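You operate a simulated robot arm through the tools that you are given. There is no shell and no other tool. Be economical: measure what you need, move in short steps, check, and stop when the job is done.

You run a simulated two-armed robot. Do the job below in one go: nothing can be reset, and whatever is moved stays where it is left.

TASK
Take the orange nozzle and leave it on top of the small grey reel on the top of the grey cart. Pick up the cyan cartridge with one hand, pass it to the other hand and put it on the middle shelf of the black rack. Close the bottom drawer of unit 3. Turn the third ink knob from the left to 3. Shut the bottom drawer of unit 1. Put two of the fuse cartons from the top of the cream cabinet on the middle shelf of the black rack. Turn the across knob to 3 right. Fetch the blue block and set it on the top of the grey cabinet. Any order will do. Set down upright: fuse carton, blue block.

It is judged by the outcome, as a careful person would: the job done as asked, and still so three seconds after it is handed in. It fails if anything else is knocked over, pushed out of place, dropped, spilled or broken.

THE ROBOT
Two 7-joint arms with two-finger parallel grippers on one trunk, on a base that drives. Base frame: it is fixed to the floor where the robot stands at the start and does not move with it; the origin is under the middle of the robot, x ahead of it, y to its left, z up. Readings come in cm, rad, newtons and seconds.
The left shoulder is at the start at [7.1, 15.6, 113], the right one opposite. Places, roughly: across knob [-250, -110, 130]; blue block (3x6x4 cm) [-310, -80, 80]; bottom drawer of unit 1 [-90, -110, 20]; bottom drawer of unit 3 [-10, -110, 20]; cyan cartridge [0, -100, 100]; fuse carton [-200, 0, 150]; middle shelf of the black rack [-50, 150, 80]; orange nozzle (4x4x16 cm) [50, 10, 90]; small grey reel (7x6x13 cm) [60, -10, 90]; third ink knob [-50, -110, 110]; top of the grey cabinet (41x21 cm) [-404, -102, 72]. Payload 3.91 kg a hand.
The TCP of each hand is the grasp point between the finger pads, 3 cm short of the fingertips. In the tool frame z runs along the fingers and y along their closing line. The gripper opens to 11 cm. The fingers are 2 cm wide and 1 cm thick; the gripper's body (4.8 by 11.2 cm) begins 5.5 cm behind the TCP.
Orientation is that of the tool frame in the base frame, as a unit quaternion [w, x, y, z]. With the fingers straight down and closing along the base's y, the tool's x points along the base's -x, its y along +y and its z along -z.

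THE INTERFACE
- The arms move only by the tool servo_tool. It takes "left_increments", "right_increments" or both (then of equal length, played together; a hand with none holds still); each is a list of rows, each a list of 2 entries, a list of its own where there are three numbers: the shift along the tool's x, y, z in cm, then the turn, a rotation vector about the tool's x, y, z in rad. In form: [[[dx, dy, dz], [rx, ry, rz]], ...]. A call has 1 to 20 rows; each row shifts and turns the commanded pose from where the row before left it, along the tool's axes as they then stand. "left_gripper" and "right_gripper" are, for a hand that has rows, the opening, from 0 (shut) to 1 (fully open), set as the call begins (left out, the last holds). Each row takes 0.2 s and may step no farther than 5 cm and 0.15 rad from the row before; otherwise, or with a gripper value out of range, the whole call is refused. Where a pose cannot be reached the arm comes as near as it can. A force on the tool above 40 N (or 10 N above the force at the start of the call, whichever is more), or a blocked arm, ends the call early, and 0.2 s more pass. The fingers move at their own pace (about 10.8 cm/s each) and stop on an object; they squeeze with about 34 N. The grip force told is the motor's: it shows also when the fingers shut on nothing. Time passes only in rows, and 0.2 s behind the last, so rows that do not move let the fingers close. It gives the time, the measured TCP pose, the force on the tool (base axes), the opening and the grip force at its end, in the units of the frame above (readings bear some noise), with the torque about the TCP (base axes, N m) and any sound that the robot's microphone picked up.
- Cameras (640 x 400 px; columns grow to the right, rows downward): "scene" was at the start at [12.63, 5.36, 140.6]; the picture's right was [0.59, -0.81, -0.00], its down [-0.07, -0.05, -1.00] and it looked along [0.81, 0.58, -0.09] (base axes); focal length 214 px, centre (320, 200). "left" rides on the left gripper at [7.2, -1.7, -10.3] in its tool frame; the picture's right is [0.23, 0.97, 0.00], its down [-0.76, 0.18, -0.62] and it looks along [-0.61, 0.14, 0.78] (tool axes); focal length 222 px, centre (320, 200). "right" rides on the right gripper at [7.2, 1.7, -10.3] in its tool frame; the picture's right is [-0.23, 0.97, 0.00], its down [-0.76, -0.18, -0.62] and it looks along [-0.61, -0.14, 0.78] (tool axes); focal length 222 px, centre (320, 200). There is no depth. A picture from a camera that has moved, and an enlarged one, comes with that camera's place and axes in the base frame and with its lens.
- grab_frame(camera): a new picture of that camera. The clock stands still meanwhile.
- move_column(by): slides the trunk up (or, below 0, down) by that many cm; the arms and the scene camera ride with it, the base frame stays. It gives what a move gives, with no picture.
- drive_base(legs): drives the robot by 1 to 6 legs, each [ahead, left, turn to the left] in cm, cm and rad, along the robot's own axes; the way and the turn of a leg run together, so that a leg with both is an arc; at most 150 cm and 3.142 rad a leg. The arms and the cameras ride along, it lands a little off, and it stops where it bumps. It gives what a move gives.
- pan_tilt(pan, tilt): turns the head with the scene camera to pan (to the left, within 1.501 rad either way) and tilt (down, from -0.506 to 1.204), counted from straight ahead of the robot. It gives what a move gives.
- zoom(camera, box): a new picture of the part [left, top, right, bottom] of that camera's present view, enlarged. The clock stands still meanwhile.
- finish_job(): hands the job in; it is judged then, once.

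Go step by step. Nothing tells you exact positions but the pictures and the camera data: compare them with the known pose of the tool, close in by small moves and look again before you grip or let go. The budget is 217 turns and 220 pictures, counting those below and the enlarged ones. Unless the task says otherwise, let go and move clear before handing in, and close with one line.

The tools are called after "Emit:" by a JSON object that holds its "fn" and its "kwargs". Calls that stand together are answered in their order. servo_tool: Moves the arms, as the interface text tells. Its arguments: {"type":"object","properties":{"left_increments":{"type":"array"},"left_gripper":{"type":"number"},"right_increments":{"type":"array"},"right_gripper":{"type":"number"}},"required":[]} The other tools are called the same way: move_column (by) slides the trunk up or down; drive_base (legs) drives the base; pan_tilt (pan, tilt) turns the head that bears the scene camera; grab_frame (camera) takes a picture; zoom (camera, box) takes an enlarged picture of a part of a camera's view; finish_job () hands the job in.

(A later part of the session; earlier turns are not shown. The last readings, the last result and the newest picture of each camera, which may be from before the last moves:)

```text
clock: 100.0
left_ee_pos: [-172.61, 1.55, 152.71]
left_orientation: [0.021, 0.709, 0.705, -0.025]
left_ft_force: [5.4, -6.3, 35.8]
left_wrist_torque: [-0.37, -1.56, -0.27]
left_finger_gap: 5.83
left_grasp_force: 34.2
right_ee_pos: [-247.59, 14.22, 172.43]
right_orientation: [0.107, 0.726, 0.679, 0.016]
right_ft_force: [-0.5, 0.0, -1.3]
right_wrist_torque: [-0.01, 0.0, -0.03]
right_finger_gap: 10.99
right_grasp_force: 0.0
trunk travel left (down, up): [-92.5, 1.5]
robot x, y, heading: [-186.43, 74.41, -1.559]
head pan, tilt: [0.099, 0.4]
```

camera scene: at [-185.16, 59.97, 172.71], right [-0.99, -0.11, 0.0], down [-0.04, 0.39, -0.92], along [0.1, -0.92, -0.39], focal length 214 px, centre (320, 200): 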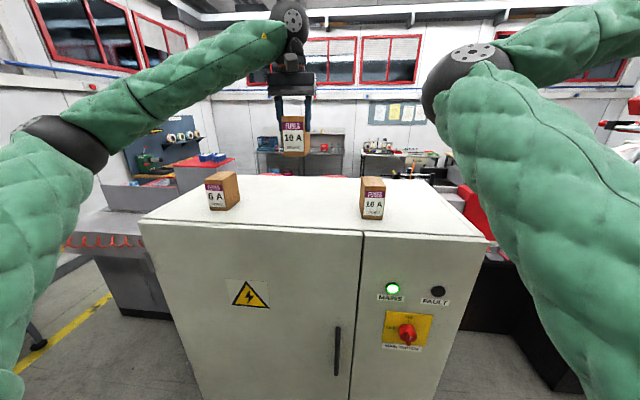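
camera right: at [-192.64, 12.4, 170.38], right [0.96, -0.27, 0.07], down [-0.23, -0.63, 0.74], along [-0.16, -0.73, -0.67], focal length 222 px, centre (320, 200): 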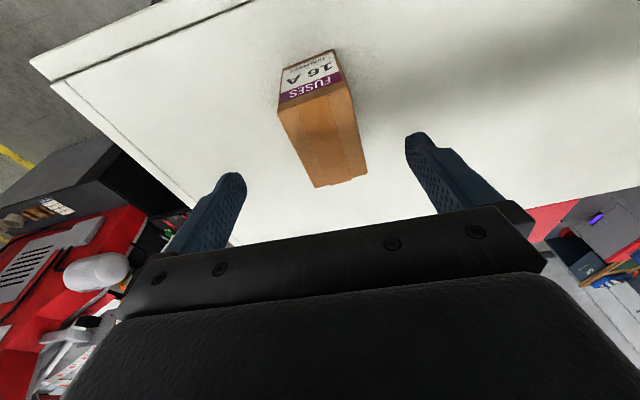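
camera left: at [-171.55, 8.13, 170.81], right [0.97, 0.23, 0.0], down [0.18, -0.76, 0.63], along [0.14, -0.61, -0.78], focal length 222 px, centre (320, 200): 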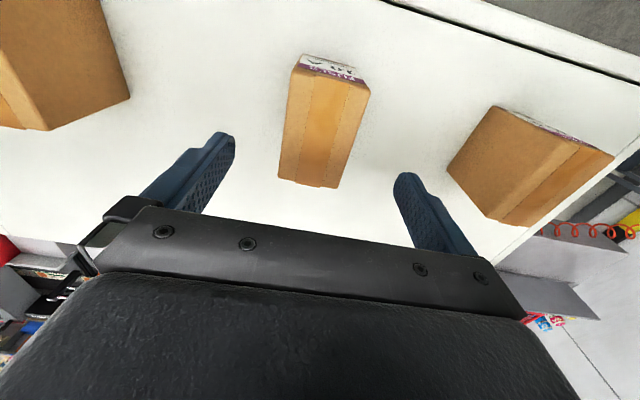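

Contact. Ease off, open, and swing the hand to a 45° approach around the carton.

Emit:
{"fn": "servo_tool", "kwargs": {"left_increments": [[[0, 0, -0.3], [0, 0, 0]], [[0, 0, 0], [0, 0, 0]]]}}

Emit:
{"fn": "servo_tool", "kwargs": {"left_increments": [[[0, 0, 0], [0, 0, 0]], [[0, 0, 0], [0, 0, 0]], [[0, 0, 0], [0, 0, 0]], [[0, 0, 0], [0, 0, 0]], [[0, 0, 0], [0, -0.13, 0]], [[0, 0, 0], [0, -0.13, 0]], [[0, 0, 0], [0, -0.13, 0]], [[0, 0, 0], [0, -0.13, 0]], [[0, 0, 0], [0, -0.13, 0]], [[0, 0, 0], [0, -0.1, 0]], [[0, 0, 0], [0, 0, 0]]], "left_gripper": 1}}

Emit:
{"fn": "grab_frame", "kwargs": {"camera": "scene"}}

Emit:
{"fn": "grab_frame", "kwargs": {"camera": "left"}}

```text
clock: 100.6
left_ee_pos: [-172.63, 1.64, 152.8]
left_orientation: [0.02, 0.709, 0.704, -0.023]
left_ft_force: [4.9, -2.6, 21.8]
left_wrist_torque: [-0.67, -0.47, 0.06]
left_finger_gap: 5.73
left_grasp_force: 33.6
right_ee_pos: [-247.49, 14.19, 172.34]
right_orientation: [0.106, 0.725, 0.68, 0.014]
right_ft_force: [0.1, -0.2, 0.0]
right_wrist_torque: [0.01, -0.02, -0.02]
right_finger_gap: 10.99
right_grasp_force: 0.0
trunk travel left (down, up): [-92.5, 1.5]
robot x, y, heading: [-186.35, 74.42, -1.565]
head pan, tilt: [0.099, 0.4]
```

```text
clock: 103.0
left_ee_pos: [-172.66, 1.45, 152.56]
left_orientation: [0.277, 0.652, 0.648, -0.281]
left_ft_force: [-0.3, -0.3, -0.3]
left_wrist_torque: [-0.01, 0.02, -0.03]
left_finger_gap: 11.0
left_grasp_force: 0.1
right_ee_pos: [-247.54, 14.09, 172.3]
right_orientation: [0.107, 0.725, 0.68, 0.015]
right_ft_force: [0.7, 0.1, 0.6]
right_wrist_torque: [0.01, -0.01, -0.01]
right_finger_gap: 11.01
right_grasp_force: 0.0
trunk travel left (down, up): [-92.5, 1.5]
robot x, y, heading: [-186.33, 74.25, -1.559]
head pan, tilt: [0.099, 0.4]
```

```text
163 pictures are left
camera scene: at [-185.18, 60.0, 172.71], right [-0.99, -0.11, 0.0], down [-0.04, 0.39, -0.92], along [0.1, -0.92, -0.39], focal length 214 px, centre (320, 200)
```

scene: 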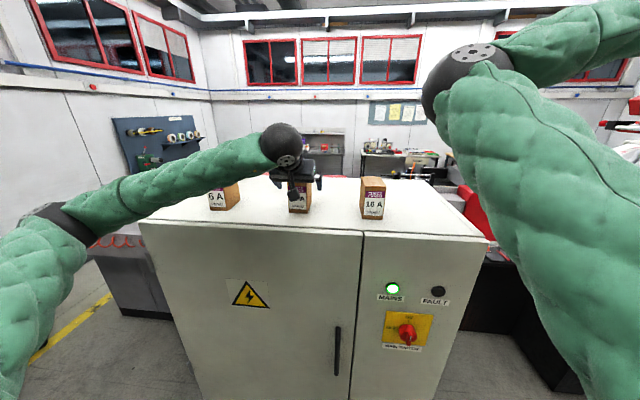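

```text
162 pictures are left
camera left: at [-174.19, 13.93, 154.46], right [0.97, 0.15, -0.17], down [0.18, -0.07, 0.98], along [0.13, -0.99, -0.1], focal length 222 px, centre (320, 200)
```

left: 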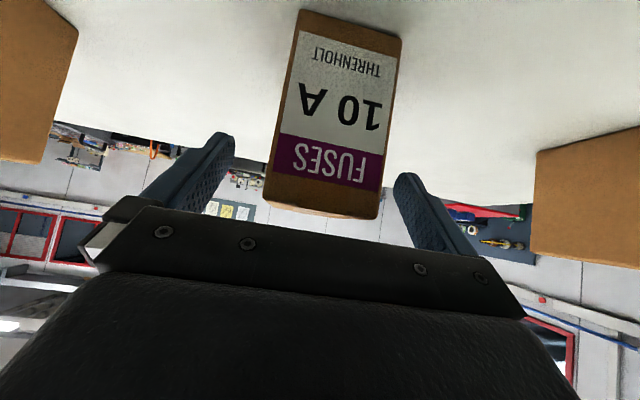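

Nicely placed around the carton. A small shift lower, then grip and lift.

Emit:
{"fn": "servo_tool", "kwargs": {"left_increments": [[[0.8, -0.1, 0.6], [0, 0, 0]], [[0.8, -0.1, 0.6], [0, 0, 0]], [[0, 0, 0], [0, 0, 0]]]}}

Emit:
{"fn": "servo_tool", "kwargs": {"left_increments": [[[0, 0, 0], [0, 0, 0]], [[0, 0, 0], [0, 0, 0]], [[0, 0, 0], [0, 0, 0]], [[0, 0, 0], [0, 0, 0]], [[-1.45, 0, -1.38], [0, 0, 0]], [[-2.9, 0, -2.76], [0, 0, 0]], [[-2.9, 0, -2.76], [0, 0, 0]], [[-2.9, 0, -2.76], [0, 0, 0]], [[0, 0, 0], [0, 0, 0]]], "left_gripper": 0}}

Emit:
{"fn": "grab_frame", "kwargs": {"camera": "scene"}}

```text
clock: 103.8
left_ee_pos: [-172.86, 1.78, 150.62]
left_orientation: [0.277, 0.652, 0.648, -0.28]
left_ft_force: [0.0, 0.7, -0.4]
left_wrist_torque: [-0.01, 0.03, 0.01]
left_finger_gap: 10.99
left_grasp_force: 0.1
right_ee_pos: [-247.49, 13.95, 172.24]
right_orientation: [0.107, 0.726, 0.68, 0.015]
right_ft_force: [0.1, 0.1, 0.0]
right_wrist_torque: [-0.02, -0.01, -0.02]
right_finger_gap: 11.01
right_grasp_force: 0.2
trunk travel left (down, up): [-92.5, 1.5]
robot x, y, heading: [-186.64, 74.56, -1.565]
head pan, tilt: [0.099, 0.4]
```

```text
clock: 105.8
left_ee_pos: [-172.77, 1.7, 164.7]
left_orientation: [0.277, 0.652, 0.648, -0.281]
left_ft_force: [-0.4, 0.1, -1.6]
left_wrist_torque: [0.04, 0.0, 0.0]
left_finger_gap: 5.78
left_grasp_force: 33.9
right_ee_pos: [-247.47, 14.04, 172.31]
right_orientation: [0.106, 0.726, 0.68, 0.014]
right_ft_force: [0.2, -0.7, -0.3]
right_wrist_torque: [0.03, 0.02, 0.04]
right_finger_gap: 11.0
right_grasp_force: 0.1
trunk travel left (down, up): [-92.5, 1.5]
robot x, y, heading: [-185.91, 74.43, -1.564]
head pan, tilt: [0.099, 0.4]
```

```text
161 pictures are left
camera scene: at [-185.12, 59.99, 172.71], right [-0.99, -0.11, 0.0], down [-0.04, 0.39, -0.92], along [0.1, -0.92, -0.39], focal length 214 px, centre (320, 200)
```

scene: 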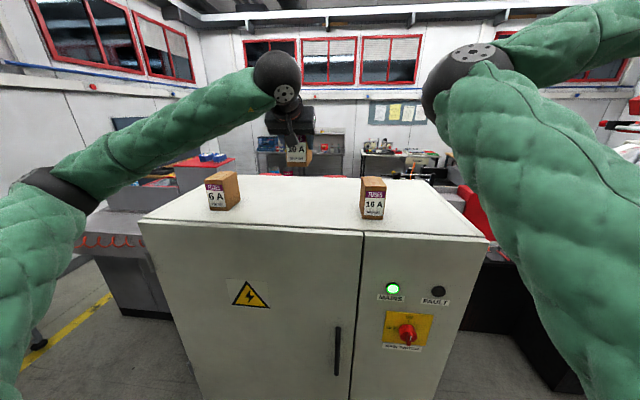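

Held at 45°. Now turn around to face the rack and drive to its free right-hand part.

Emit:
{"fn": "drive_base", "kwargs": {"legs": [[0, 0, 3.13], [-30, 95, 0]]}}

```text
clock: 110.2
left_ee_pos: [-106.15, 74.05, 166.54]
left_orientation: [0.406, 0.079, 0.91, -0.034]
left_ft_force: [0.9, 0.9, -3.9]
left_wrist_torque: [0.0, 0.11, 0.02]
left_finger_gap: 5.78
left_grasp_force: 33.9
right_ee_pos: [-129.84, 2.55, 172.24]
right_orientation: [0.075, 0.112, 0.987, 0.082]
right_ft_force: [0.6, -0.2, -0.1]
right_wrist_torque: [0.02, -0.01, 0.0]
right_finger_gap: 11.01
right_grasp_force: 0.1
trunk travel left (down, up): [-92.5, 1.5]
robot x, y, heading: [-178.68, 73.49, -0.148]
head pan, tilt: [0.099, 0.4]
stopped in leg 1: the robot was blocked; the commanded pose is now the measured one
```

The turn was blocked partway, likely the left elbow against the rack's end. I'll look before moving.

Emit:
{"fn": "pan_tilt", "kwargs": {"pan": 0.9, "tilt": 0.4}}

Emit:
{"fn": "grab_frame", "kwargs": {"camera": "scene"}}

```text
clock: 111.3
left_ee_pos: [-106.15, 74.14, 166.39]
left_orientation: [0.403, 0.08, 0.911, -0.034]
left_ft_force: [0.3, 0.7, -2.6]
left_wrist_torque: [0.01, 0.09, 0.03]
left_finger_gap: 5.8
left_grasp_force: 33.8
right_ee_pos: [-129.7, 2.6, 172.37]
right_orientation: [0.075, 0.112, 0.988, 0.081]
right_ft_force: [-0.3, -0.1, 0.5]
right_wrist_torque: [0.01, 0.03, 0.0]
right_finger_gap: 10.98
right_grasp_force: 0.3
trunk travel left (down, up): [-92.5, 1.5]
robot x, y, heading: [-178.5, 73.34, -0.156]
head pan, tilt: [0.901, 0.4]
```

```text
160 pictures are left
camera scene: at [-167.48, 78.01, 172.84], right [0.68, -0.73, 0.0], down [-0.28, -0.26, -0.92], along [0.68, 0.63, -0.38], focal length 214 px, centre (320, 200)
```

scene: 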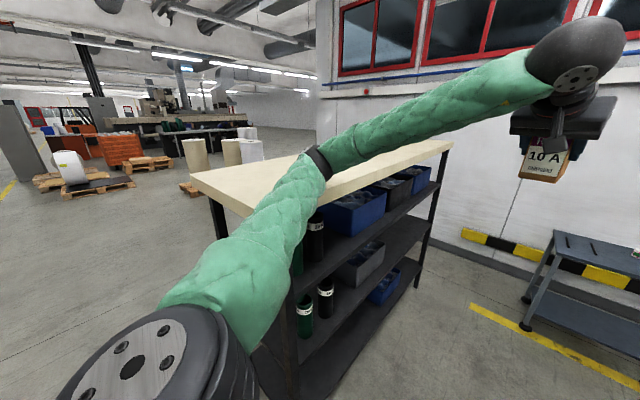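

The left elbow touched the edge of the rack's top board; the rack looks unmoved. I'll slide away from it, finish the turn and strafe along the rack.

Emit:
{"fn": "drive_base", "kwargs": {"legs": [[0, -26, 0], [0, 0, 1.72], [0, -95, 0], [0, -92, 0]]}}

Emit:
{"fn": "pan_tilt", "kwargs": {"pan": 0.2, "tilt": 0.6}}

Emit:
{"fn": "grab_frame", "kwargs": {"camera": "scene"}}

```text
clock: 126.2
left_ee_pos: [-8.66, 114.92, 165.68]
left_orientation: [0.293, -0.63, 0.665, 0.274]
left_ft_force: [0.6, -0.7, -2.3]
left_wrist_torque: [-0.1, -0.02, -0.05]
left_finger_gap: 5.77
left_grasp_force: 33.7
right_ee_pos: [65.12, 99.86, 172.38]
right_orientation: [-0.011, -0.664, 0.74, 0.107]
right_ft_force: [-0.2, -0.7, 0.6]
right_wrist_torque: [0.0, -0.01, 0.04]
right_finger_gap: 11.0
right_grasp_force: 0.1
trunk travel left (down, up): [-92.5, 1.5]
robot x, y, heading: [1.57, 42.3, 1.535]
head pan, tilt: [0.901, 0.4]
```

```text
clock: 127.2
left_ee_pos: [-8.58, 114.89, 165.72]
left_orientation: [0.292, -0.63, 0.665, 0.274]
left_ft_force: [0.6, -0.2, -1.8]
left_wrist_torque: [-0.08, 0.01, -0.01]
left_finger_gap: 5.79
left_grasp_force: 33.8
right_ee_pos: [65.12, 99.84, 172.37]
right_orientation: [-0.012, -0.664, 0.74, 0.108]
right_ft_force: [1.7, -0.8, 0.0]
right_wrist_torque: [-0.01, 0.0, -0.02]
right_finger_gap: 11.01
right_grasp_force: 0.1
trunk travel left (down, up): [-92.5, 1.5]
robot x, y, heading: [1.44, 41.93, 1.536]
head pan, tilt: [0.201, 0.6]
```

```text
159 pictures are left
camera scene: at [0.46, 56.08, 170.89], right [0.99, 0.17, 0.0], down [0.09, -0.56, -0.82], along [-0.14, 0.81, -0.57], focal length 214 px, centre (320, 200)
```

scene: 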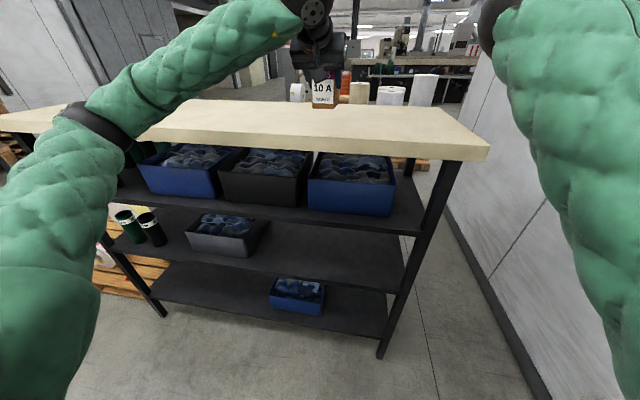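

The middle shelf is at z≈77 with a clear area x −40…28, front edge y≈123. I'll back off slightly, lower the trunk, then approach.

Emit:
{"fn": "drive_base", "kwargs": {"legs": [[-9, 0, 0.036]]}}

Emit:
{"fn": "move_column", "kwargs": {"by": -80}}

Emit:
{"fn": "pan_tilt", "kwargs": {"pan": 0.1, "tilt": 0.2}}

Emit:
{"fn": "grab_frame", "kwargs": {"camera": "scene"}}

```text
clock: 128.3
left_ee_pos: [-11.36, 106.13, 165.25]
left_orientation: [0.286, -0.643, 0.653, 0.279]
left_ft_force: [-0.6, 0.0, -3.0]
left_wrist_torque: [-0.07, 0.04, -0.01]
left_finger_gap: 5.79
left_grasp_force: 34.0
right_ee_pos: [63.04, 93.87, 172.1]
right_orientation: [-0.015, -0.677, 0.728, 0.106]
right_ft_force: [0.3, 1.4, -0.5]
right_wrist_torque: [-0.05, 0.0, 0.0]
right_finger_gap: 11.02
right_grasp_force: 0.2
trunk travel left (down, up): [-92.5, 1.5]
robot x, y, heading: [2.02, 32.89, 1.572]
head pan, tilt: [0.201, 0.6]
```

```text
refused: -80 is not a number from -40 to 40
```

```text
clock: 129.2
left_ee_pos: [-11.22, 105.03, 165.83]
left_orientation: [0.288, -0.642, 0.653, 0.28]
left_ft_force: [0.2, -1.3, -2.3]
left_wrist_torque: [-0.04, 0.0, 0.01]
left_finger_gap: 5.79
left_grasp_force: 34.4
right_ee_pos: [63.02, 92.53, 172.68]
right_orientation: [-0.013, -0.678, 0.727, 0.109]
right_ft_force: [0.0, -0.7, -0.1]
right_wrist_torque: [0.03, 0.0, 0.0]
right_finger_gap: 10.96
right_grasp_force: 0.1
trunk travel left (down, up): [-92.5, 1.5]
robot x, y, heading: [1.5, 33.13, 1.573]
head pan, tilt: [0.099, 0.201]
```

```text
158 pictures are left
camera scene: at [0.64, 46.99, 174.62], right [0.99, 0.1, 0.0], down [0.02, -0.2, -0.98], along [-0.1, 0.98, -0.2], focal length 214 px, centre (320, 200)
```

scene: 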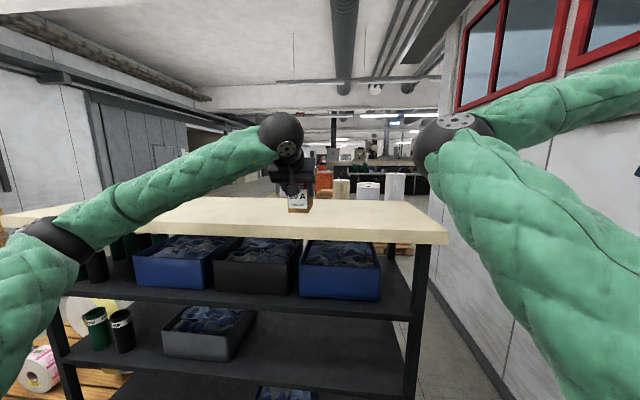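

Emit:
{"fn": "move_column", "kwargs": {"by": -40}}

Emit:
{"fn": "move_column", "kwargs": {"by": -40}}

Emit:
{"fn": "grab_frame", "kwargs": {"camera": "scene"}}

Emit:
{"fn": "grab_frame", "kwargs": {"camera": "left"}}

```text
clock: 133.1
left_ee_pos: [-11.41, 105.41, 125.61]
left_orientation: [0.287, -0.642, 0.653, 0.28]
left_ft_force: [-0.9, 0.3, -2.6]
left_wrist_torque: [-0.07, -0.04, 0.01]
left_finger_gap: 5.78
left_grasp_force: 34.2
right_ee_pos: [62.88, 93.04, 132.49]
right_orientation: [-0.014, -0.678, 0.727, 0.107]
right_ft_force: [0.1, 0.5, -0.6]
right_wrist_torque: [-0.02, -0.02, -0.03]
right_finger_gap: 11.02
right_grasp_force: 0.1
trunk travel left (down, up): [-52.5, 41.5]
robot x, y, heading: [1.87, 33.25, 1.574]
head pan, tilt: [0.099, 0.201]
```

```text
clock: 136.9
left_ee_pos: [-11.45, 105.37, 85.68]
left_orientation: [0.288, -0.642, 0.653, 0.28]
left_ft_force: [0.9, 0.2, -3.0]
left_wrist_torque: [-0.07, -0.03, -0.01]
left_finger_gap: 5.8
left_grasp_force: 34.0
right_ee_pos: [62.88, 93.02, 92.39]
right_orientation: [-0.014, -0.678, 0.727, 0.107]
right_ft_force: [-0.7, 0.1, 0.2]
right_wrist_torque: [0.04, -0.02, -0.01]
right_finger_gap: 11.01
right_grasp_force: 0.0
trunk travel left (down, up): [-12.5, 81.5]
robot x, y, heading: [1.69, 33.17, 1.574]
head pan, tilt: [0.099, 0.201]
```

```text
157 pictures are left
camera scene: at [0.7, 47.45, 94.57], right [0.99, 0.1, 0.0], down [0.02, -0.2, -0.98], along [-0.1, 0.97, -0.2], focal length 214 px, centre (320, 200)
```

scene: 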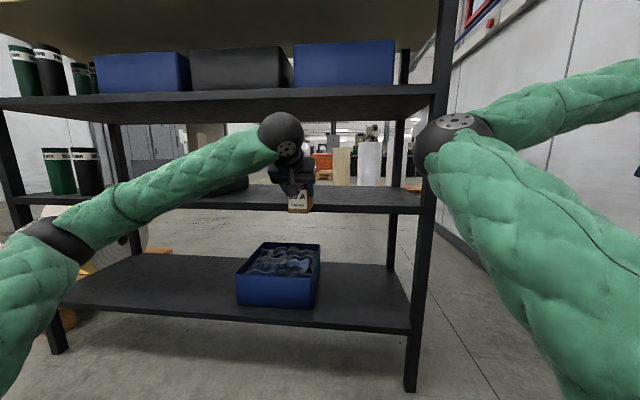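

```text
156 pictures are left
camera left: at [-9.82, 92.73, 87.3], right [-0.98, -0.14, -0.17], down [-0.18, 0.06, 0.98], along [-0.12, 0.99, -0.09], focal length 222 px, centre (320, 200)
```

left: 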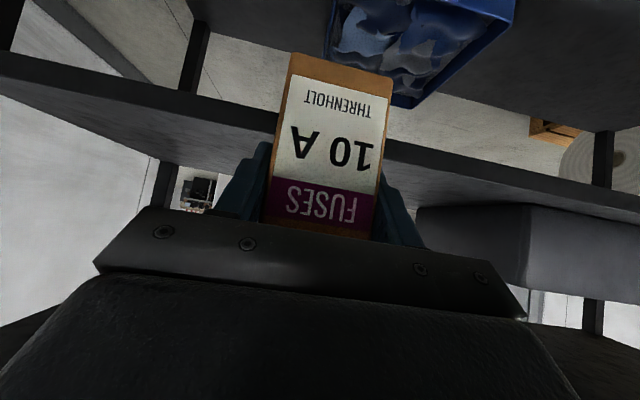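

Emit:
{"fn": "zoom", "kwargs": {"camera": "scene", "box": [240, 150, 440, 275]}}

```text
3.20 times, centred on (340, 212) of scene
camera zoom: at [0.7, 47.45, 94.57], right [0.99, 0.1, 0.0], down [0.02, -0.2, -0.98], along [-0.1, 0.97, -0.2], focal length 686 px, centre (256, 160)
```

zoom: 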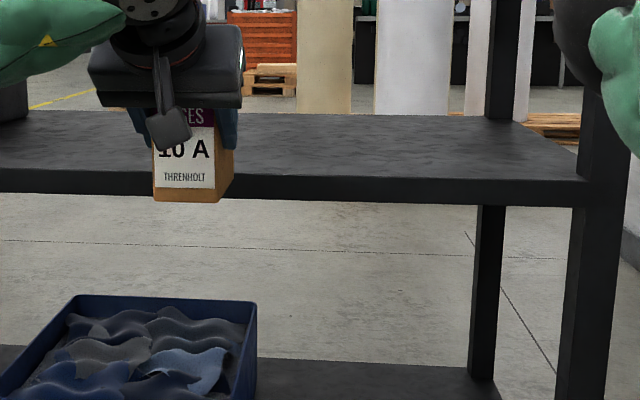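

The shelf top is z≈77.6; the carton bottom clears by ~1.8 cm and the wrist clears the shelf above. Approach with the base, then the arm.

Emit:
{"fn": "drive_base", "kwargs": {"legs": [[12, 0, 0]]}}

Emit:
{"fn": "servo_tool", "kwargs": {"left_increments": [[[-2.07, 0, 2.17], [0, 0, 0]], [[-2.07, 0, 2.17], [0, 0, 0]], [[-2.07, 0, 2.17], [0, 0, 0]], [[-2.07, 0, 2.17], [0, 0, 0]], [[0, 0, 0], [0, 0, 0]]]}}

Emit:
{"fn": "grab_frame", "kwargs": {"camera": "scene"}}

```text
clock: 138.1
left_ee_pos: [-11.47, 117.46, 85.58]
left_orientation: [0.287, -0.643, 0.653, 0.279]
left_ft_force: [-0.7, 0.3, -3.0]
left_wrist_torque: [-0.07, 0.03, 0.03]
left_finger_gap: 5.77
left_grasp_force: 33.6
right_ee_pos: [62.78, 105.15, 92.34]
right_orientation: [-0.014, -0.678, 0.727, 0.106]
right_ft_force: [-0.2, -0.2, -0.2]
right_wrist_torque: [-0.04, 0.04, 0.05]
right_finger_gap: 11.02
right_grasp_force: 0.1
trunk travel left (down, up): [-12.5, 81.5]
robot x, y, heading: [1.4, 44.87, 1.575]
head pan, tilt: [0.099, 0.201]
```

```text
clock: 139.3
left_ee_pos: [-11.09, 129.5, 85.86]
left_orientation: [0.286, -0.643, 0.653, 0.278]
left_ft_force: [1.3, 0.8, -2.8]
left_wrist_torque: [-0.09, 0.01, 0.0]
left_finger_gap: 5.79
left_grasp_force: 34.1
right_ee_pos: [62.73, 105.2, 92.37]
right_orientation: [-0.014, -0.679, 0.727, 0.106]
right_ft_force: [-0.4, -0.5, 0.8]
right_wrist_torque: [0.0, 0.02, -0.01]
right_finger_gap: 11.04
right_grasp_force: 0.1
trunk travel left (down, up): [-12.5, 81.5]
robot x, y, heading: [1.6, 45.11, 1.577]
head pan, tilt: [0.099, 0.201]
```

```text
154 pictures are left
camera scene: at [0.64, 59.54, 94.57], right [0.99, 0.1, 0.0], down [0.02, -0.2, -0.98], along [-0.1, 0.97, -0.2], focal length 214 px, centre (320, 200)
```

scene: 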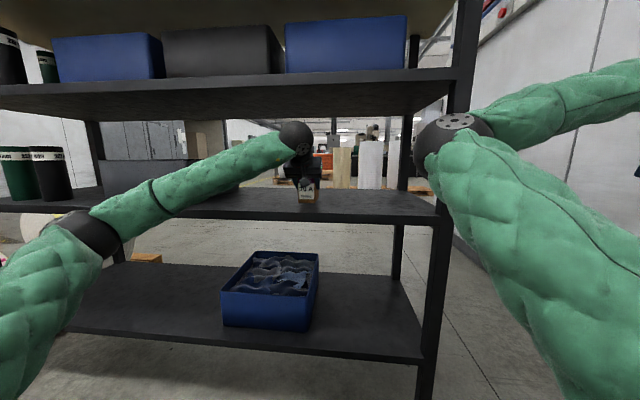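

Lower gently to the shelf.

Emit:
{"fn": "servo_tool", "kwargs": {"left_increments": [[[0.72, 0, 0.69], [0, 0, 0]], [[0.36, 0, 0.345], [0, 0, 0]], [[0.29, 0, 0.276], [0, 0, 0]], [[0.29, 0, 0.276], [0, 0, 0]], [[0.29, 0, 0.276], [0, 0, 0]], [[0.29, 0, 0.276], [0, 0, 0]], [[0.29, 0, 0.276], [0, 0, 0]], [[0.29, 0, 0.276], [0, 0, 0]]]}}

```text
clock: 141.1
left_ee_pos: [-11.25, 129.28, 82.21]
left_orientation: [0.287, -0.643, 0.652, 0.281]
left_ft_force: [-1.4, -1.4, 34.3]
left_wrist_torque: [-0.13, 0.4, -0.24]
left_finger_gap: 5.81
left_grasp_force: 34.2
right_ee_pos: [62.8, 104.93, 92.45]
right_orientation: [-0.013, -0.678, 0.727, 0.107]
right_ft_force: [0.5, -0.1, -0.7]
right_wrist_torque: [0.02, -0.02, 0.01]
right_finger_gap: 10.98
right_grasp_force: 0.0
trunk travel left (down, up): [-12.5, 81.5]
robot x, y, heading: [0.88, 44.98, 1.576]
head pan, tilt: [0.099, 0.201]
```

Emit:
{"fn": "servo_tool", "kwargs": {"left_increments": [[[-0.2, 0, -0.19], [0, 0, 0]], [[0, 0, 0], [0, 0, 0]]]}}

Emit:
{"fn": "servo_tool", "kwargs": {"left_increments": [[[0, 0, 0], [0, 0, 0]], [[0, 0, 0], [0, 0, 0]], [[0, 0, 0], [0, 0, 0]], [[0, 0, 0], [0, 0, 0]], [[0, 0, -2], [0, 0, 0]], [[0, 0, -3], [0, 0, 0]], [[0, 0, -3], [0, 0, 0]], [[2.07, 0, -2.17], [0, 0, 0]], [[2.07, 0, -2.17], [0, 0, 0]], [[2.07, 0, -2.17], [0, 0, 0]], [[2.07, 0, -2.17], [0, 0, 0]]], "left_gripper": 1}}

Emit:
{"fn": "grab_frame", "kwargs": {"camera": "scene"}}

```text
clock: 141.7
left_ee_pos: [-11.24, 129.34, 82.11]
left_orientation: [0.286, -0.643, 0.653, 0.28]
left_ft_force: [1.8, -5.6, 11.6]
left_wrist_torque: [0.78, 0.03, -0.08]
left_finger_gap: 5.8
left_grasp_force: 34.6
right_ee_pos: [62.78, 105.01, 92.41]
right_orientation: [-0.014, -0.679, 0.726, 0.108]
right_ft_force: [2.1, 0.4, 0.1]
right_wrist_torque: [-0.01, -0.01, 0.02]
right_finger_gap: 10.98
right_grasp_force: 0.0
trunk travel left (down, up): [-12.5, 81.5]
robot x, y, heading: [1.53, 45.3, 1.584]
head pan, tilt: [0.099, 0.201]
```

```text
clock: 144.1
left_ee_pos: [-11.58, 111.39, 87.51]
left_orientation: [0.287, -0.643, 0.653, 0.279]
left_ft_force: [0.5, -0.4, -0.3]
left_wrist_torque: [0.0, -0.01, 0.02]
left_finger_gap: 11.0
left_grasp_force: 0.1
right_ee_pos: [62.77, 105.1, 92.36]
right_orientation: [-0.014, -0.678, 0.727, 0.107]
right_ft_force: [0.5, 0.2, -0.6]
right_wrist_torque: [-0.03, -0.01, -0.01]
right_finger_gap: 11.0
right_grasp_force: 0.0
trunk travel left (down, up): [-12.5, 81.5]
robot x, y, heading: [1.68, 45.16, 1.576]
head pan, tilt: [0.099, 0.201]
```

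```text
153 pictures are left
camera scene: at [0.64, 59.52, 94.57], right [0.99, 0.1, 0.0], down [0.02, -0.2, -0.98], along [-0.1, 0.97, -0.2], focal length 214 px, centre (320, 200)
```

scene: 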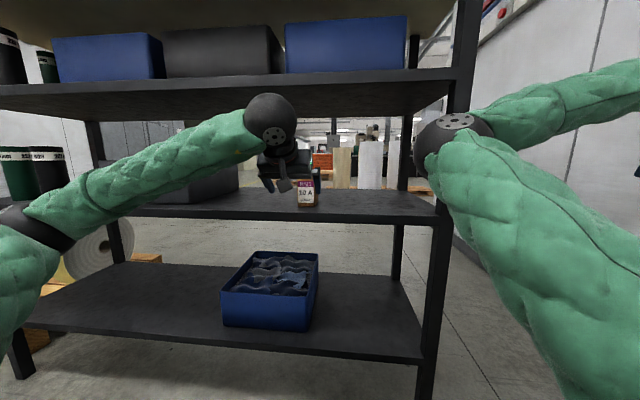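

The 10A carton stands on the middle shelf. Going back for the 16A carton by a wider route: back off, raise the trunk, strafe to x≈−213, then turn in open space.

Emit:
{"fn": "drive_base", "kwargs": {"legs": [[-9, 0, 0]]}}

Emit:
{"fn": "move_column", "kwargs": {"by": 40}}

Emit:
{"fn": "move_column", "kwargs": {"by": 40}}

Emit:
{"fn": "drive_base", "kwargs": {"legs": [[0, 108, 0], [0, 108, 0], [38, 0, 0], [0, 0, -1.57], [0, 0, -1.57]]}}

Emit:
{"fn": "pan_tilt", "kwargs": {"pan": 0.1, "tilt": 0.4}}

Emit:
{"fn": "grab_frame", "kwargs": {"camera": "scene"}}

```text
clock: 145.2
left_ee_pos: [-11.46, 102.42, 87.61]
left_orientation: [0.287, -0.643, 0.653, 0.28]
left_ft_force: [1.2, 0.2, -0.1]
left_wrist_torque: [-0.01, 0.03, 0.02]
left_finger_gap: 11.0
left_grasp_force: 0.0
right_ee_pos: [62.72, 95.97, 92.4]
right_orientation: [-0.014, -0.678, 0.727, 0.107]
right_ft_force: [-0.2, -1.0, 0.2]
right_wrist_torque: [-0.03, 0.0, 0.01]
right_finger_gap: 11.0
right_grasp_force: 0.0
trunk travel left (down, up): [-12.5, 81.5]
robot x, y, heading: [1.62, 36.21, 1.572]
head pan, tilt: [0.099, 0.201]
```

```text
clock: 149.1
left_ee_pos: [-11.5, 102.4, 127.52]
left_orientation: [0.287, -0.643, 0.653, 0.279]
left_ft_force: [0.8, 0.3, 0.3]
left_wrist_torque: [0.0, -0.03, -0.03]
left_finger_gap: 11.01
left_grasp_force: 0.1
right_ee_pos: [62.95, 96.14, 132.42]
right_orientation: [-0.013, -0.679, 0.727, 0.106]
right_ft_force: [-0.7, 0.4, 0.7]
right_wrist_torque: [-0.01, 0.0, 0.0]
right_finger_gap: 10.99
right_grasp_force: 0.2
trunk travel left (down, up): [-52.5, 41.5]
robot x, y, heading: [1.55, 35.78, 1.57]
head pan, tilt: [0.099, 0.201]
```

```text
clock: 152.9
left_ee_pos: [-11.41, 102.45, 167.53]
left_orientation: [0.287, -0.643, 0.653, 0.28]
left_ft_force: [-0.6, 0.1, 0.1]
left_wrist_torque: [0.0, -0.01, 0.01]
left_finger_gap: 11.04
left_grasp_force: 0.1
right_ee_pos: [62.89, 96.1, 172.52]
right_orientation: [-0.013, -0.678, 0.727, 0.107]
right_ft_force: [-0.5, -1.3, -0.4]
right_wrist_torque: [0.0, 0.01, -0.01]
right_finger_gap: 10.98
right_grasp_force: 0.0
trunk travel left (down, up): [-92.5, 1.5]
robot x, y, heading: [1.6, 36.28, 1.571]
head pan, tilt: [0.099, 0.201]
```

```text
clock: 159.9
left_ee_pos: [-137.25, 102.48, 167.48]
left_orientation: [-0.271, 0.675, -0.62, -0.295]
left_ft_force: [0.1, 0.4, 0.0]
left_wrist_torque: [0.01, 0.03, 0.02]
left_finger_gap: 10.99
left_grasp_force: 0.2
right_ee_pos: [-62.52, 103.96, 172.15]
right_orientation: [0.02, 0.714, -0.691, -0.107]
right_ft_force: [0.1, 0.5, -0.3]
right_wrist_torque: [-0.03, 0.01, 0.0]
right_finger_gap: 11.0
right_grasp_force: 0.0
trunk travel left (down, up): [-92.5, 1.5]
robot x, y, heading: [-117.33, 37.59, 1.68]
head pan, tilt: [0.099, 0.201]
stopped in leg 2: the robot was blocked; the commanded pose is now the measured one
```

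```text
clock: 160.7
left_ee_pos: [-137.8, 102.46, 167.42]
left_orientation: [-0.273, 0.676, -0.618, -0.294]
left_ft_force: [0.2, 0.3, -1.1]
left_wrist_torque: [0.0, -0.02, 0.06]
left_finger_gap: 11.0
left_grasp_force: 0.1
right_ee_pos: [-63.12, 103.85, 172.4]
right_orientation: [0.019, 0.715, -0.691, -0.105]
right_ft_force: [0.0, -0.5, -0.3]
right_wrist_torque: [-0.02, -0.04, -0.02]
right_finger_gap: 11.01
right_grasp_force: 0.1
trunk travel left (down, up): [-92.5, 1.5]
robot x, y, heading: [-117.75, 38.03, 1.682]
head pan, tilt: [0.099, 0.4]
```

```text
152 pictures are left
camera scene: at [-120.3, 52.04, 172.7], right [0.98, 0.21, 0.0], down [0.08, -0.38, -0.92], along [-0.19, 0.9, -0.39], focal length 214 px, centre (320, 200)
```

scene: 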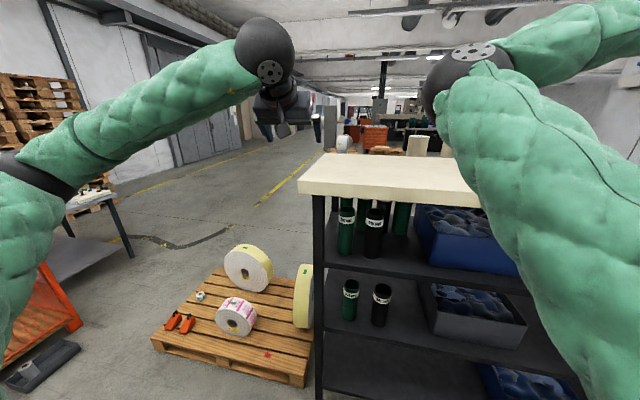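

The base's rear corner bumped the cabinet while strafing too close. I'll ease away, realign and continue farther out.

Emit:
{"fn": "drive_base", "kwargs": {"legs": [[2, -4, 0], [11, 0, -0.11], [0, 97, 0], [24, 0, 0], [0, 0, -1.57], [0, 0, -1.57]]}}

Emit:
{"fn": "grab_frame", "kwargs": {"camera": "scene"}}

```text
clock: 176.0
left_ee_pos: [-196.62, 8.49, 167.62]
left_orientation: [0.288, 0.633, 0.662, -0.278]
left_ft_force: [-0.6, -0.1, 0.2]
left_wrist_torque: [0.04, -0.02, -0.02]
left_finger_gap: 10.96
left_grasp_force: 0.0
right_ee_pos: [-271.11, 10.25, 172.34]
right_orientation: [0.106, 0.707, 0.699, 0.017]
right_ft_force: [-0.2, -0.8, 0.5]
right_wrist_torque: [0.0, -0.02, 0.03]
right_finger_gap: 10.99
right_grasp_force: 0.0
trunk travel left (down, up): [-92.5, 1.5]
robot x, y, heading: [-213.69, 73.77, -1.499]
head pan, tilt: [0.099, 0.4]
```

```text
151 pictures are left
camera scene: at [-211.68, 59.53, 172.71], right [-0.99, -0.17, 0.0], down [-0.06, 0.38, -0.92], along [0.15, -0.91, -0.39], focal length 214 px, centre (320, 200)
```

scene: 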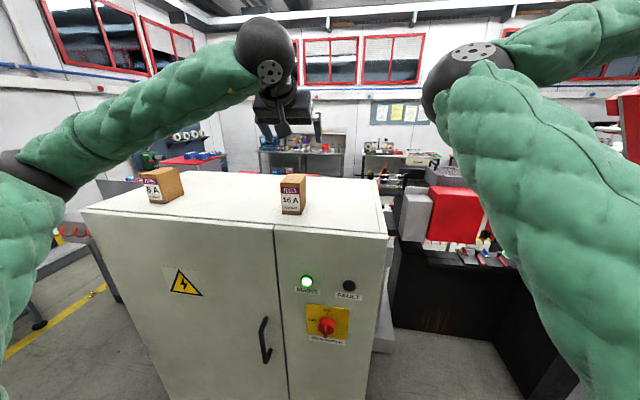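

Emit:
{"fn": "drive_base", "kwargs": {"legs": [[0, 7, -0.068]]}}

Emit:
{"fn": "grab_frame", "kwargs": {"camera": "left"}}

```text
clock: 177.0
left_ee_pos: [-195.48, 7.7, 167.65]
left_orientation: [0.281, 0.656, 0.64, -0.286]
left_ft_force: [-0.9, -0.5, 0.7]
left_wrist_torque: [-0.01, -0.05, 0.05]
left_finger_gap: 11.01
left_grasp_force: 0.2
right_ee_pos: [-269.8, 14.43, 172.04]
right_orientation: [0.11, 0.73, 0.675, 0.016]
right_ft_force: [-1.1, 1.0, -0.8]
right_wrist_torque: [0.0, -0.08, 0.02]
right_finger_gap: 11.0
right_grasp_force: 0.1
trunk travel left (down, up): [-92.5, 1.5]
robot x, y, heading: [-206.69, 73.92, -1.569]
head pan, tilt: [0.099, 0.4]
```

```text
150 pictures are left
camera left: at [-196.79, 20.12, 169.2], right [0.98, 0.13, -0.16], down [0.17, -0.06, 0.98], along [0.12, -0.99, -0.09], focal length 222 px, centre (320, 200)
```

left: 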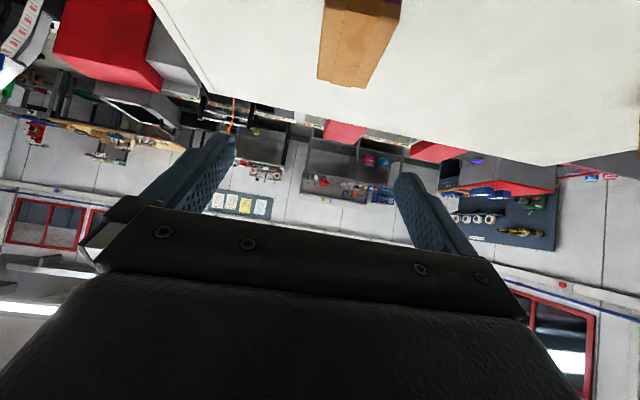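

Emit:
{"fn": "servo_tool", "kwargs": {"left_increments": [[[2.68, 0.9, 2.55], [0, 0, 0]], [[2.68, 0.9, 2.55], [0, 0, 0]], [[2.68, 0, 2.55], [0, 0, 0]], [[0, 0, 0], [0, 0, 0]]]}}

Emit:
{"fn": "grab_frame", "kwargs": {"camera": "left"}}

```text
clock: 178.0
left_ee_pos: [-192.69, 7.32, 156.55]
left_orientation: [0.279, 0.655, 0.64, -0.288]
left_ft_force: [0.4, 0.0, 0.2]
left_wrist_torque: [-0.01, -0.01, -0.01]
left_finger_gap: 11.0
left_grasp_force: 0.2
right_ee_pos: [-268.59, 14.44, 172.33]
right_orientation: [0.107, 0.73, 0.675, 0.014]
right_ft_force: [0.5, -0.5, -0.3]
right_wrist_torque: [0.0, 0.04, -0.02]
right_finger_gap: 11.01
right_grasp_force: 0.1
trunk travel left (down, up): [-92.5, 1.5]
robot x, y, heading: [-206.91, 73.92, -1.571]
head pan, tilt: [0.099, 0.4]
```

```text
149 pictures are left
camera left: at [-194.04, 19.8, 158.1], right [0.98, 0.13, -0.17], down [0.18, -0.06, 0.98], along [0.12, -0.99, -0.09], focal length 222 px, centre (320, 200)
```

left: 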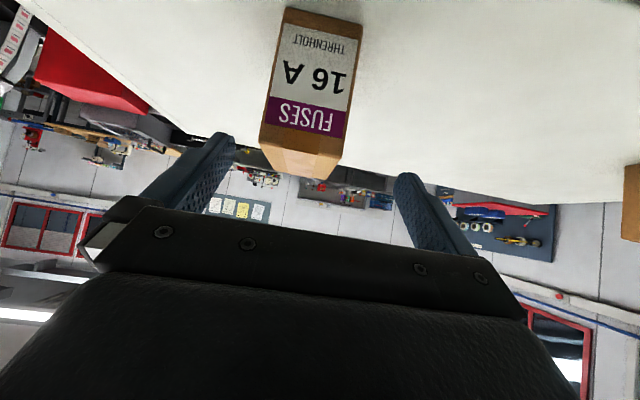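

Emit:
{"fn": "servo_tool", "kwargs": {"left_increments": [[[0, -1.5, 1.0], [0, 0, 0]], [[0, 0, 2.5], [0, 0, 0]], [[0, 0, 2.5], [0, 0, 0]], [[0, 0, 2.3], [0, 0, 0]], [[0, 0, 0], [0, 0, 0]]]}}

Emit:
{"fn": "grab_frame", "kwargs": {"camera": "left"}}

```text
clock: 179.2
left_ee_pos: [-194.62, 1.45, 150.74]
left_orientation: [0.279, 0.655, 0.64, -0.288]
left_ft_force: [0.1, 0.5, 0.8]
left_wrist_torque: [-0.01, 0.0, -0.01]
left_finger_gap: 11.0
left_grasp_force: 0.1
right_ee_pos: [-268.85, 14.54, 172.35]
right_orientation: [0.107, 0.73, 0.675, 0.014]
right_ft_force: [0.2, -0.5, 0.7]
right_wrist_torque: [0.01, 0.03, -0.03]
right_finger_gap: 10.98
right_grasp_force: 0.2
trunk travel left (down, up): [-92.5, 1.5]
robot x, y, heading: [-207.21, 73.97, -1.572]
head pan, tilt: [0.099, 0.4]
```

```text
148 pictures are left
camera left: at [-195.98, 13.93, 152.36], right [0.98, 0.13, -0.17], down [0.18, -0.06, 0.98], along [0.12, -0.99, -0.09], focal length 222 px, centre (320, 200)
```

left: 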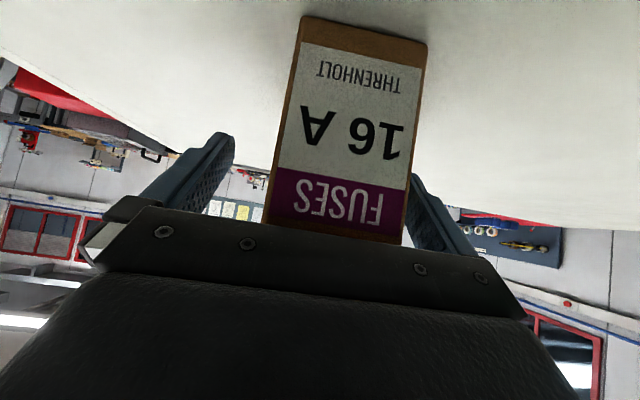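

Emit:
{"fn": "servo_tool", "kwargs": {"left_increments": [[[0, 0, 0], [0, 0, 0]], [[0, 0, 0], [0, 0, 0]], [[0, 0, 0], [0, 0, 0]], [[0, 0, 0], [0, 0, 0]], [[-1.45, 0, -1.38], [0, 0, 0]], [[-2.9, 0, -2.76], [0, 0, 0]], [[-2.9, 0, -2.76], [0, 0, 0]], [[-2.9, 0, -2.76], [0, 0, 0]], [[0, 0, 0], [0, 0, 0]]], "left_gripper": 0}}

Emit:
{"fn": "grab_frame", "kwargs": {"camera": "scene"}}

```text
clock: 181.2
left_ee_pos: [-194.29, 1.59, 164.65]
left_orientation: [0.279, 0.656, 0.64, -0.287]
left_ft_force: [0.7, -0.1, -2.2]
left_wrist_torque: [0.04, -0.01, 0.02]
left_finger_gap: 5.79
left_grasp_force: 34.0
right_ee_pos: [-268.91, 14.45, 172.28]
right_orientation: [0.107, 0.73, 0.675, 0.015]
right_ft_force: [-0.1, -0.6, 0.0]
right_wrist_torque: [0.0, -0.01, -0.04]
right_finger_gap: 10.99
right_grasp_force: 0.0
trunk travel left (down, up): [-92.5, 1.5]
robot x, y, heading: [-206.93, 73.95, -1.567]
head pan, tilt: [0.099, 0.4]
```

```text
147 pictures are left
camera scene: at [-206.06, 59.58, 172.71], right [-1.0, -0.1, 0.0], down [-0.04, 0.39, -0.92], along [0.09, -0.92, -0.39], focal length 214 px, centre (320, 200)
```

scene: 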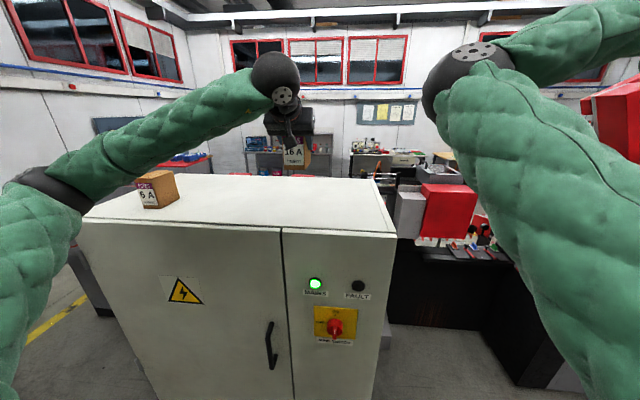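

16A is held. Same route back: turn here in the open, strafe along at y≈50, then back off before lowering.

Emit:
{"fn": "drive_base", "kwargs": {"legs": [[0, 0, 1.57], [0, 0, 1.57], [-24, 0, 0], [0, -97, 0], [0, -96, 0], [-16, 0, 0]]}}

```text
clock: 200.7
left_ee_pos: [-25.25, 94.56, 164.42]
left_orientation: [0.294, -0.621, 0.675, 0.268]
left_ft_force: [-0.7, 0.5, -2.8]
left_wrist_torque: [-0.03, 0.0, 0.0]
left_finger_gap: 5.75
left_grasp_force: 33.9
right_ee_pos: [48.55, 77.3, 172.15]
right_orientation: [-0.011, -0.653, 0.75, 0.108]
right_ft_force: [0.5, -0.4, -0.3]
right_wrist_torque: [-0.05, -0.01, -0.01]
right_finger_gap: 11.01
right_grasp_force: 0.0
trunk travel left (down, up): [-92.5, 1.5]
robot x, y, heading: [-16.81, 21.54, 1.51]
head pan, tilt: [0.099, 0.4]
```

Emit:
{"fn": "drive_base", "kwargs": {"legs": [[0, -2, 0.06]]}}

Emit:
{"fn": "move_column", "kwargs": {"by": -39.5}}

Emit:
{"fn": "move_column", "kwargs": {"by": -39}}

Emit:
{"fn": "grab_frame", "kwargs": {"camera": "left"}}

```text
clock: 201.6
left_ee_pos: [-27.98, 93.5, 164.61]
left_orientation: [0.289, -0.64, 0.655, 0.278]
left_ft_force: [0.0, -0.9, -1.8]
left_wrist_torque: [-0.05, 0.01, 0.01]
left_finger_gap: 5.81
left_grasp_force: 33.8
right_ee_pos: [46.76, 80.68, 172.47]
right_orientation: [-0.013, -0.675, 0.729, 0.108]
right_ft_force: [-1.0, 0.9, 0.1]
right_wrist_torque: [-0.03, -0.04, -0.02]
right_finger_gap: 11.03
right_grasp_force: 0.0
trunk travel left (down, up): [-92.5, 1.5]
robot x, y, heading: [-14.55, 21.38, 1.571]
head pan, tilt: [0.099, 0.4]
```

```text
clock: 205.4
left_ee_pos: [-27.81, 93.6, 125.08]
left_orientation: [0.287, -0.64, 0.656, 0.278]
left_ft_force: [0.3, 0.1, -1.8]
left_wrist_torque: [0.02, -0.04, -0.02]
left_finger_gap: 5.78
left_grasp_force: 34.0
right_ee_pos: [46.9, 80.75, 132.87]
right_orientation: [-0.013, -0.675, 0.73, 0.108]
right_ft_force: [-0.3, -0.6, -1.0]
right_wrist_torque: [-0.05, 0.0, 0.02]
right_finger_gap: 11.0
right_grasp_force: 0.0
trunk travel left (down, up): [-53.0, 41.0]
robot x, y, heading: [-14.63, 21.07, 1.57]
head pan, tilt: [0.099, 0.4]
```

```text
clock: 209.1
left_ee_pos: [-27.72, 93.58, 86.1]
left_orientation: [0.288, -0.64, 0.656, 0.278]
left_ft_force: [0.8, 0.1, -2.4]
left_wrist_torque: [-0.01, 0.01, -0.02]
left_finger_gap: 5.8
left_grasp_force: 33.4
right_ee_pos: [46.99, 80.65, 93.96]
right_orientation: [-0.013, -0.675, 0.73, 0.108]
right_ft_force: [-0.1, 0.6, 0.3]
right_wrist_torque: [0.05, 0.01, -0.01]
right_finger_gap: 11.0
right_grasp_force: 0.1
trunk travel left (down, up): [-14.0, 80.0]
robot x, y, heading: [-14.51, 21.19, 1.57]
head pan, tilt: [0.099, 0.4]
```

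```text
146 pictures are left
camera left: at [-26.28, 80.91, 87.74], right [-0.98, -0.13, -0.17], down [-0.18, 0.06, 0.98], along [-0.12, 0.99, -0.09], focal length 222 px, centre (320, 200)
```

left: 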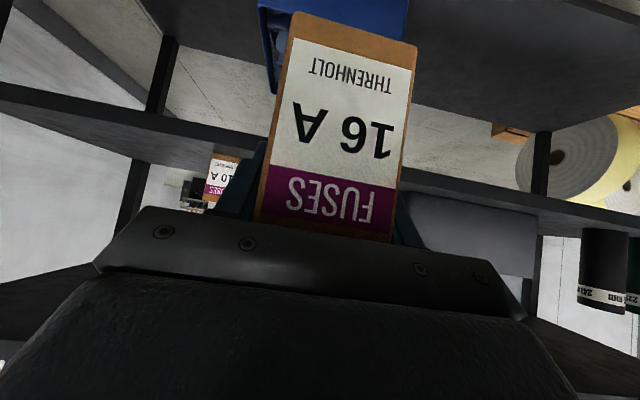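

Emit:
{"fn": "drive_base", "kwargs": {"legs": [[24, 0, 0]]}}

Emit:
{"fn": "servo_tool", "kwargs": {"left_increments": [[[-2.07, 0, 2.17], [0, 0, 0]], [[-2.07, 0, 2.17], [0, 0, 0]], [[-2.07, 0, 2.17], [0, 0, 0]], [[-2.07, 0, 2.17], [0, 0, 0]], [[0.72, 0, 0.69], [0, 0, 0]], [[0.72, 0, 0.69], [0, 0, 0]], [[0.29, 0, 0.276], [0, 0, 0]]]}}

Emit:
{"fn": "grab_frame", "kwargs": {"camera": "scene"}}

```text
clock: 210.9
left_ee_pos: [-28.54, 117.06, 85.97]
left_orientation: [0.286, -0.643, 0.653, 0.28]
left_ft_force: [0.3, -0.4, -1.8]
left_wrist_torque: [-0.03, -0.03, 0.03]
left_finger_gap: 5.79
left_grasp_force: 34.2
right_ee_pos: [46.22, 104.85, 93.76]
right_orientation: [-0.015, -0.678, 0.727, 0.107]
right_ft_force: [0.4, -0.4, 0.7]
right_wrist_torque: [0.03, 0.0, 0.01]
right_finger_gap: 10.99
right_grasp_force: 0.1
trunk travel left (down, up): [-14.0, 80.0]
robot x, y, heading: [-15.29, 45.03, 1.58]
head pan, tilt: [0.099, 0.4]
```

```text
clock: 212.5
left_ee_pos: [-28.32, 128.7, 84.37]
left_orientation: [0.289, -0.643, 0.651, 0.282]
left_ft_force: [-2.6, -1.5, 36.7]
left_wrist_torque: [0.08, 0.4, -0.26]
left_finger_gap: 5.77
left_grasp_force: 34.4
right_ee_pos: [46.3, 104.63, 94.09]
right_orientation: [-0.013, -0.679, 0.726, 0.109]
right_ft_force: [0.5, 1.0, -0.7]
right_wrist_torque: [0.01, 0.01, -0.01]
right_finger_gap: 11.01
right_grasp_force: 0.0
trunk travel left (down, up): [-14.0, 80.0]
robot x, y, heading: [-15.12, 44.91, 1.577]
head pan, tilt: [0.099, 0.4]
```

```text
145 pictures are left
camera scene: at [-15.78, 58.88, 94.31], right [0.99, 0.11, 0.0], down [0.04, -0.39, -0.92], along [-0.1, 0.92, -0.39], focal length 214 px, centre (320, 200)
```

scene: 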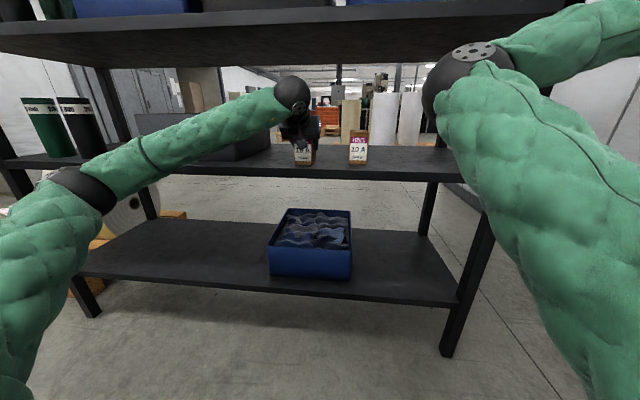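

Emit:
{"fn": "zoom", "kwargs": {"camera": "scene", "box": [240, 80, 400, 180]}}

Emit:
{"fn": "grab_frame", "kwargs": {"camera": "left"}}

```text
4.00 times, centred on (320, 130) of scene
camera zoom: at [-15.78, 58.88, 94.31], right [0.99, 0.11, 0.0], down [0.04, -0.39, -0.92], along [-0.1, 0.92, -0.39], focal length 858 px, centre (320, 480)
```

zoom: 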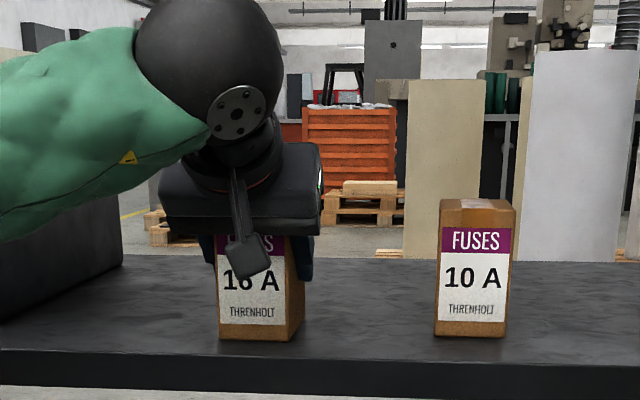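

```text
143 pictures are left
camera left: at [-26.79, 116.11, 85.89], right [-0.98, -0.14, -0.17], down [-0.18, 0.06, 0.98], along [-0.13, 0.99, -0.08], focal length 222 px, centre (320, 200)
```

left: 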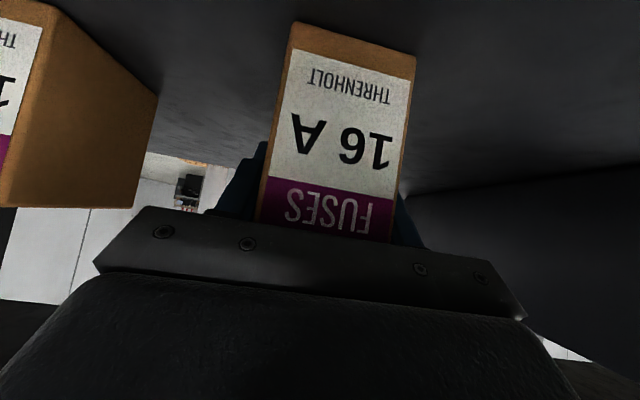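

Both cartons sit level on the shelf. Ease off, release and withdraw.

Emit:
{"fn": "servo_tool", "kwargs": {"left_increments": [[[-0.2, 0, -0.19], [0, 0, 0]], [[0, 0, 0], [0, 0, 0]]]}}

Emit:
{"fn": "servo_tool", "kwargs": {"left_increments": [[[0, 0, 0], [0, 0, 0]], [[0, 0, 0], [0, 0, 0]], [[0, 0, 0], [0, 0, 0]], [[0, 0, 0], [0, 0, 0]], [[0, 0, -2], [0, 0, 0]], [[0, 0, -3], [0, 0, 0]], [[0, 0, -3], [0, 0, 0]], [[2.07, 0, -2.17], [0, 0, 0]], [[2.07, 0, -2.17], [0, 0, 0]], [[2.07, 0, -2.17], [0, 0, 0]], [[2.07, 0, -2.17], [0, 0, 0]]], "left_gripper": 1}}

Emit:
{"fn": "grab_frame", "kwargs": {"camera": "scene"}}

```text
clock: 213.1
left_ee_pos: [-28.25, 128.74, 84.26]
left_orientation: [0.287, -0.643, 0.652, 0.281]
left_ft_force: [-4.8, -2.4, 28.2]
left_wrist_torque: [0.58, 0.28, -0.06]
left_finger_gap: 5.77
left_grasp_force: 34.3
right_ee_pos: [46.28, 104.71, 94.06]
right_orientation: [-0.013, -0.679, 0.726, 0.108]
right_ft_force: [-0.2, 0.1, 0.0]
right_wrist_torque: [0.02, 0.02, -0.01]
right_finger_gap: 11.01
right_grasp_force: 0.2
trunk travel left (down, up): [-14.0, 80.0]
robot x, y, heading: [-15.0, 45.0, 1.58]
head pan, tilt: [0.099, 0.4]
```

```text
clock: 215.5
left_ee_pos: [-28.88, 110.85, 89.6]
left_orientation: [0.286, -0.643, 0.653, 0.279]
left_ft_force: [-0.3, 0.0, -0.9]
left_wrist_torque: [0.01, 0.0, 0.01]
left_finger_gap: 11.01
left_grasp_force: 0.1
right_ee_pos: [46.29, 104.89, 93.78]
right_orientation: [-0.014, -0.678, 0.727, 0.108]
right_ft_force: [0.5, -0.6, 0.6]
right_wrist_torque: [-0.02, 0.01, -0.01]
right_finger_gap: 10.99
right_grasp_force: 0.1
trunk travel left (down, up): [-14.0, 80.0]
robot x, y, heading: [-15.03, 44.76, 1.583]
head pan, tilt: [0.099, 0.4]
```

```text
142 pictures are left
camera scene: at [-15.8, 59.07, 94.22], right [0.99, 0.11, 0.0], down [0.04, -0.39, -0.92], along [-0.1, 0.92, -0.39], focal length 214 px, centre (320, 200)
```

scene: 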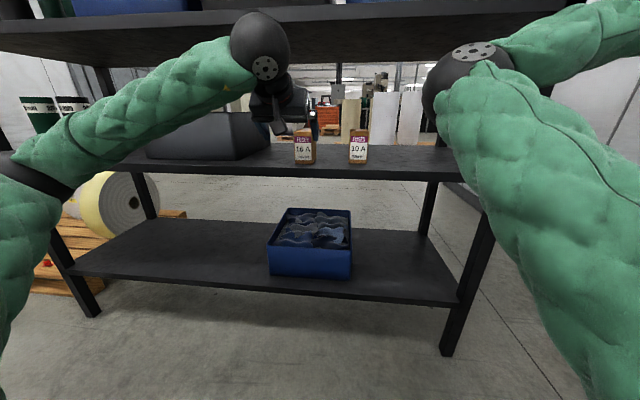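

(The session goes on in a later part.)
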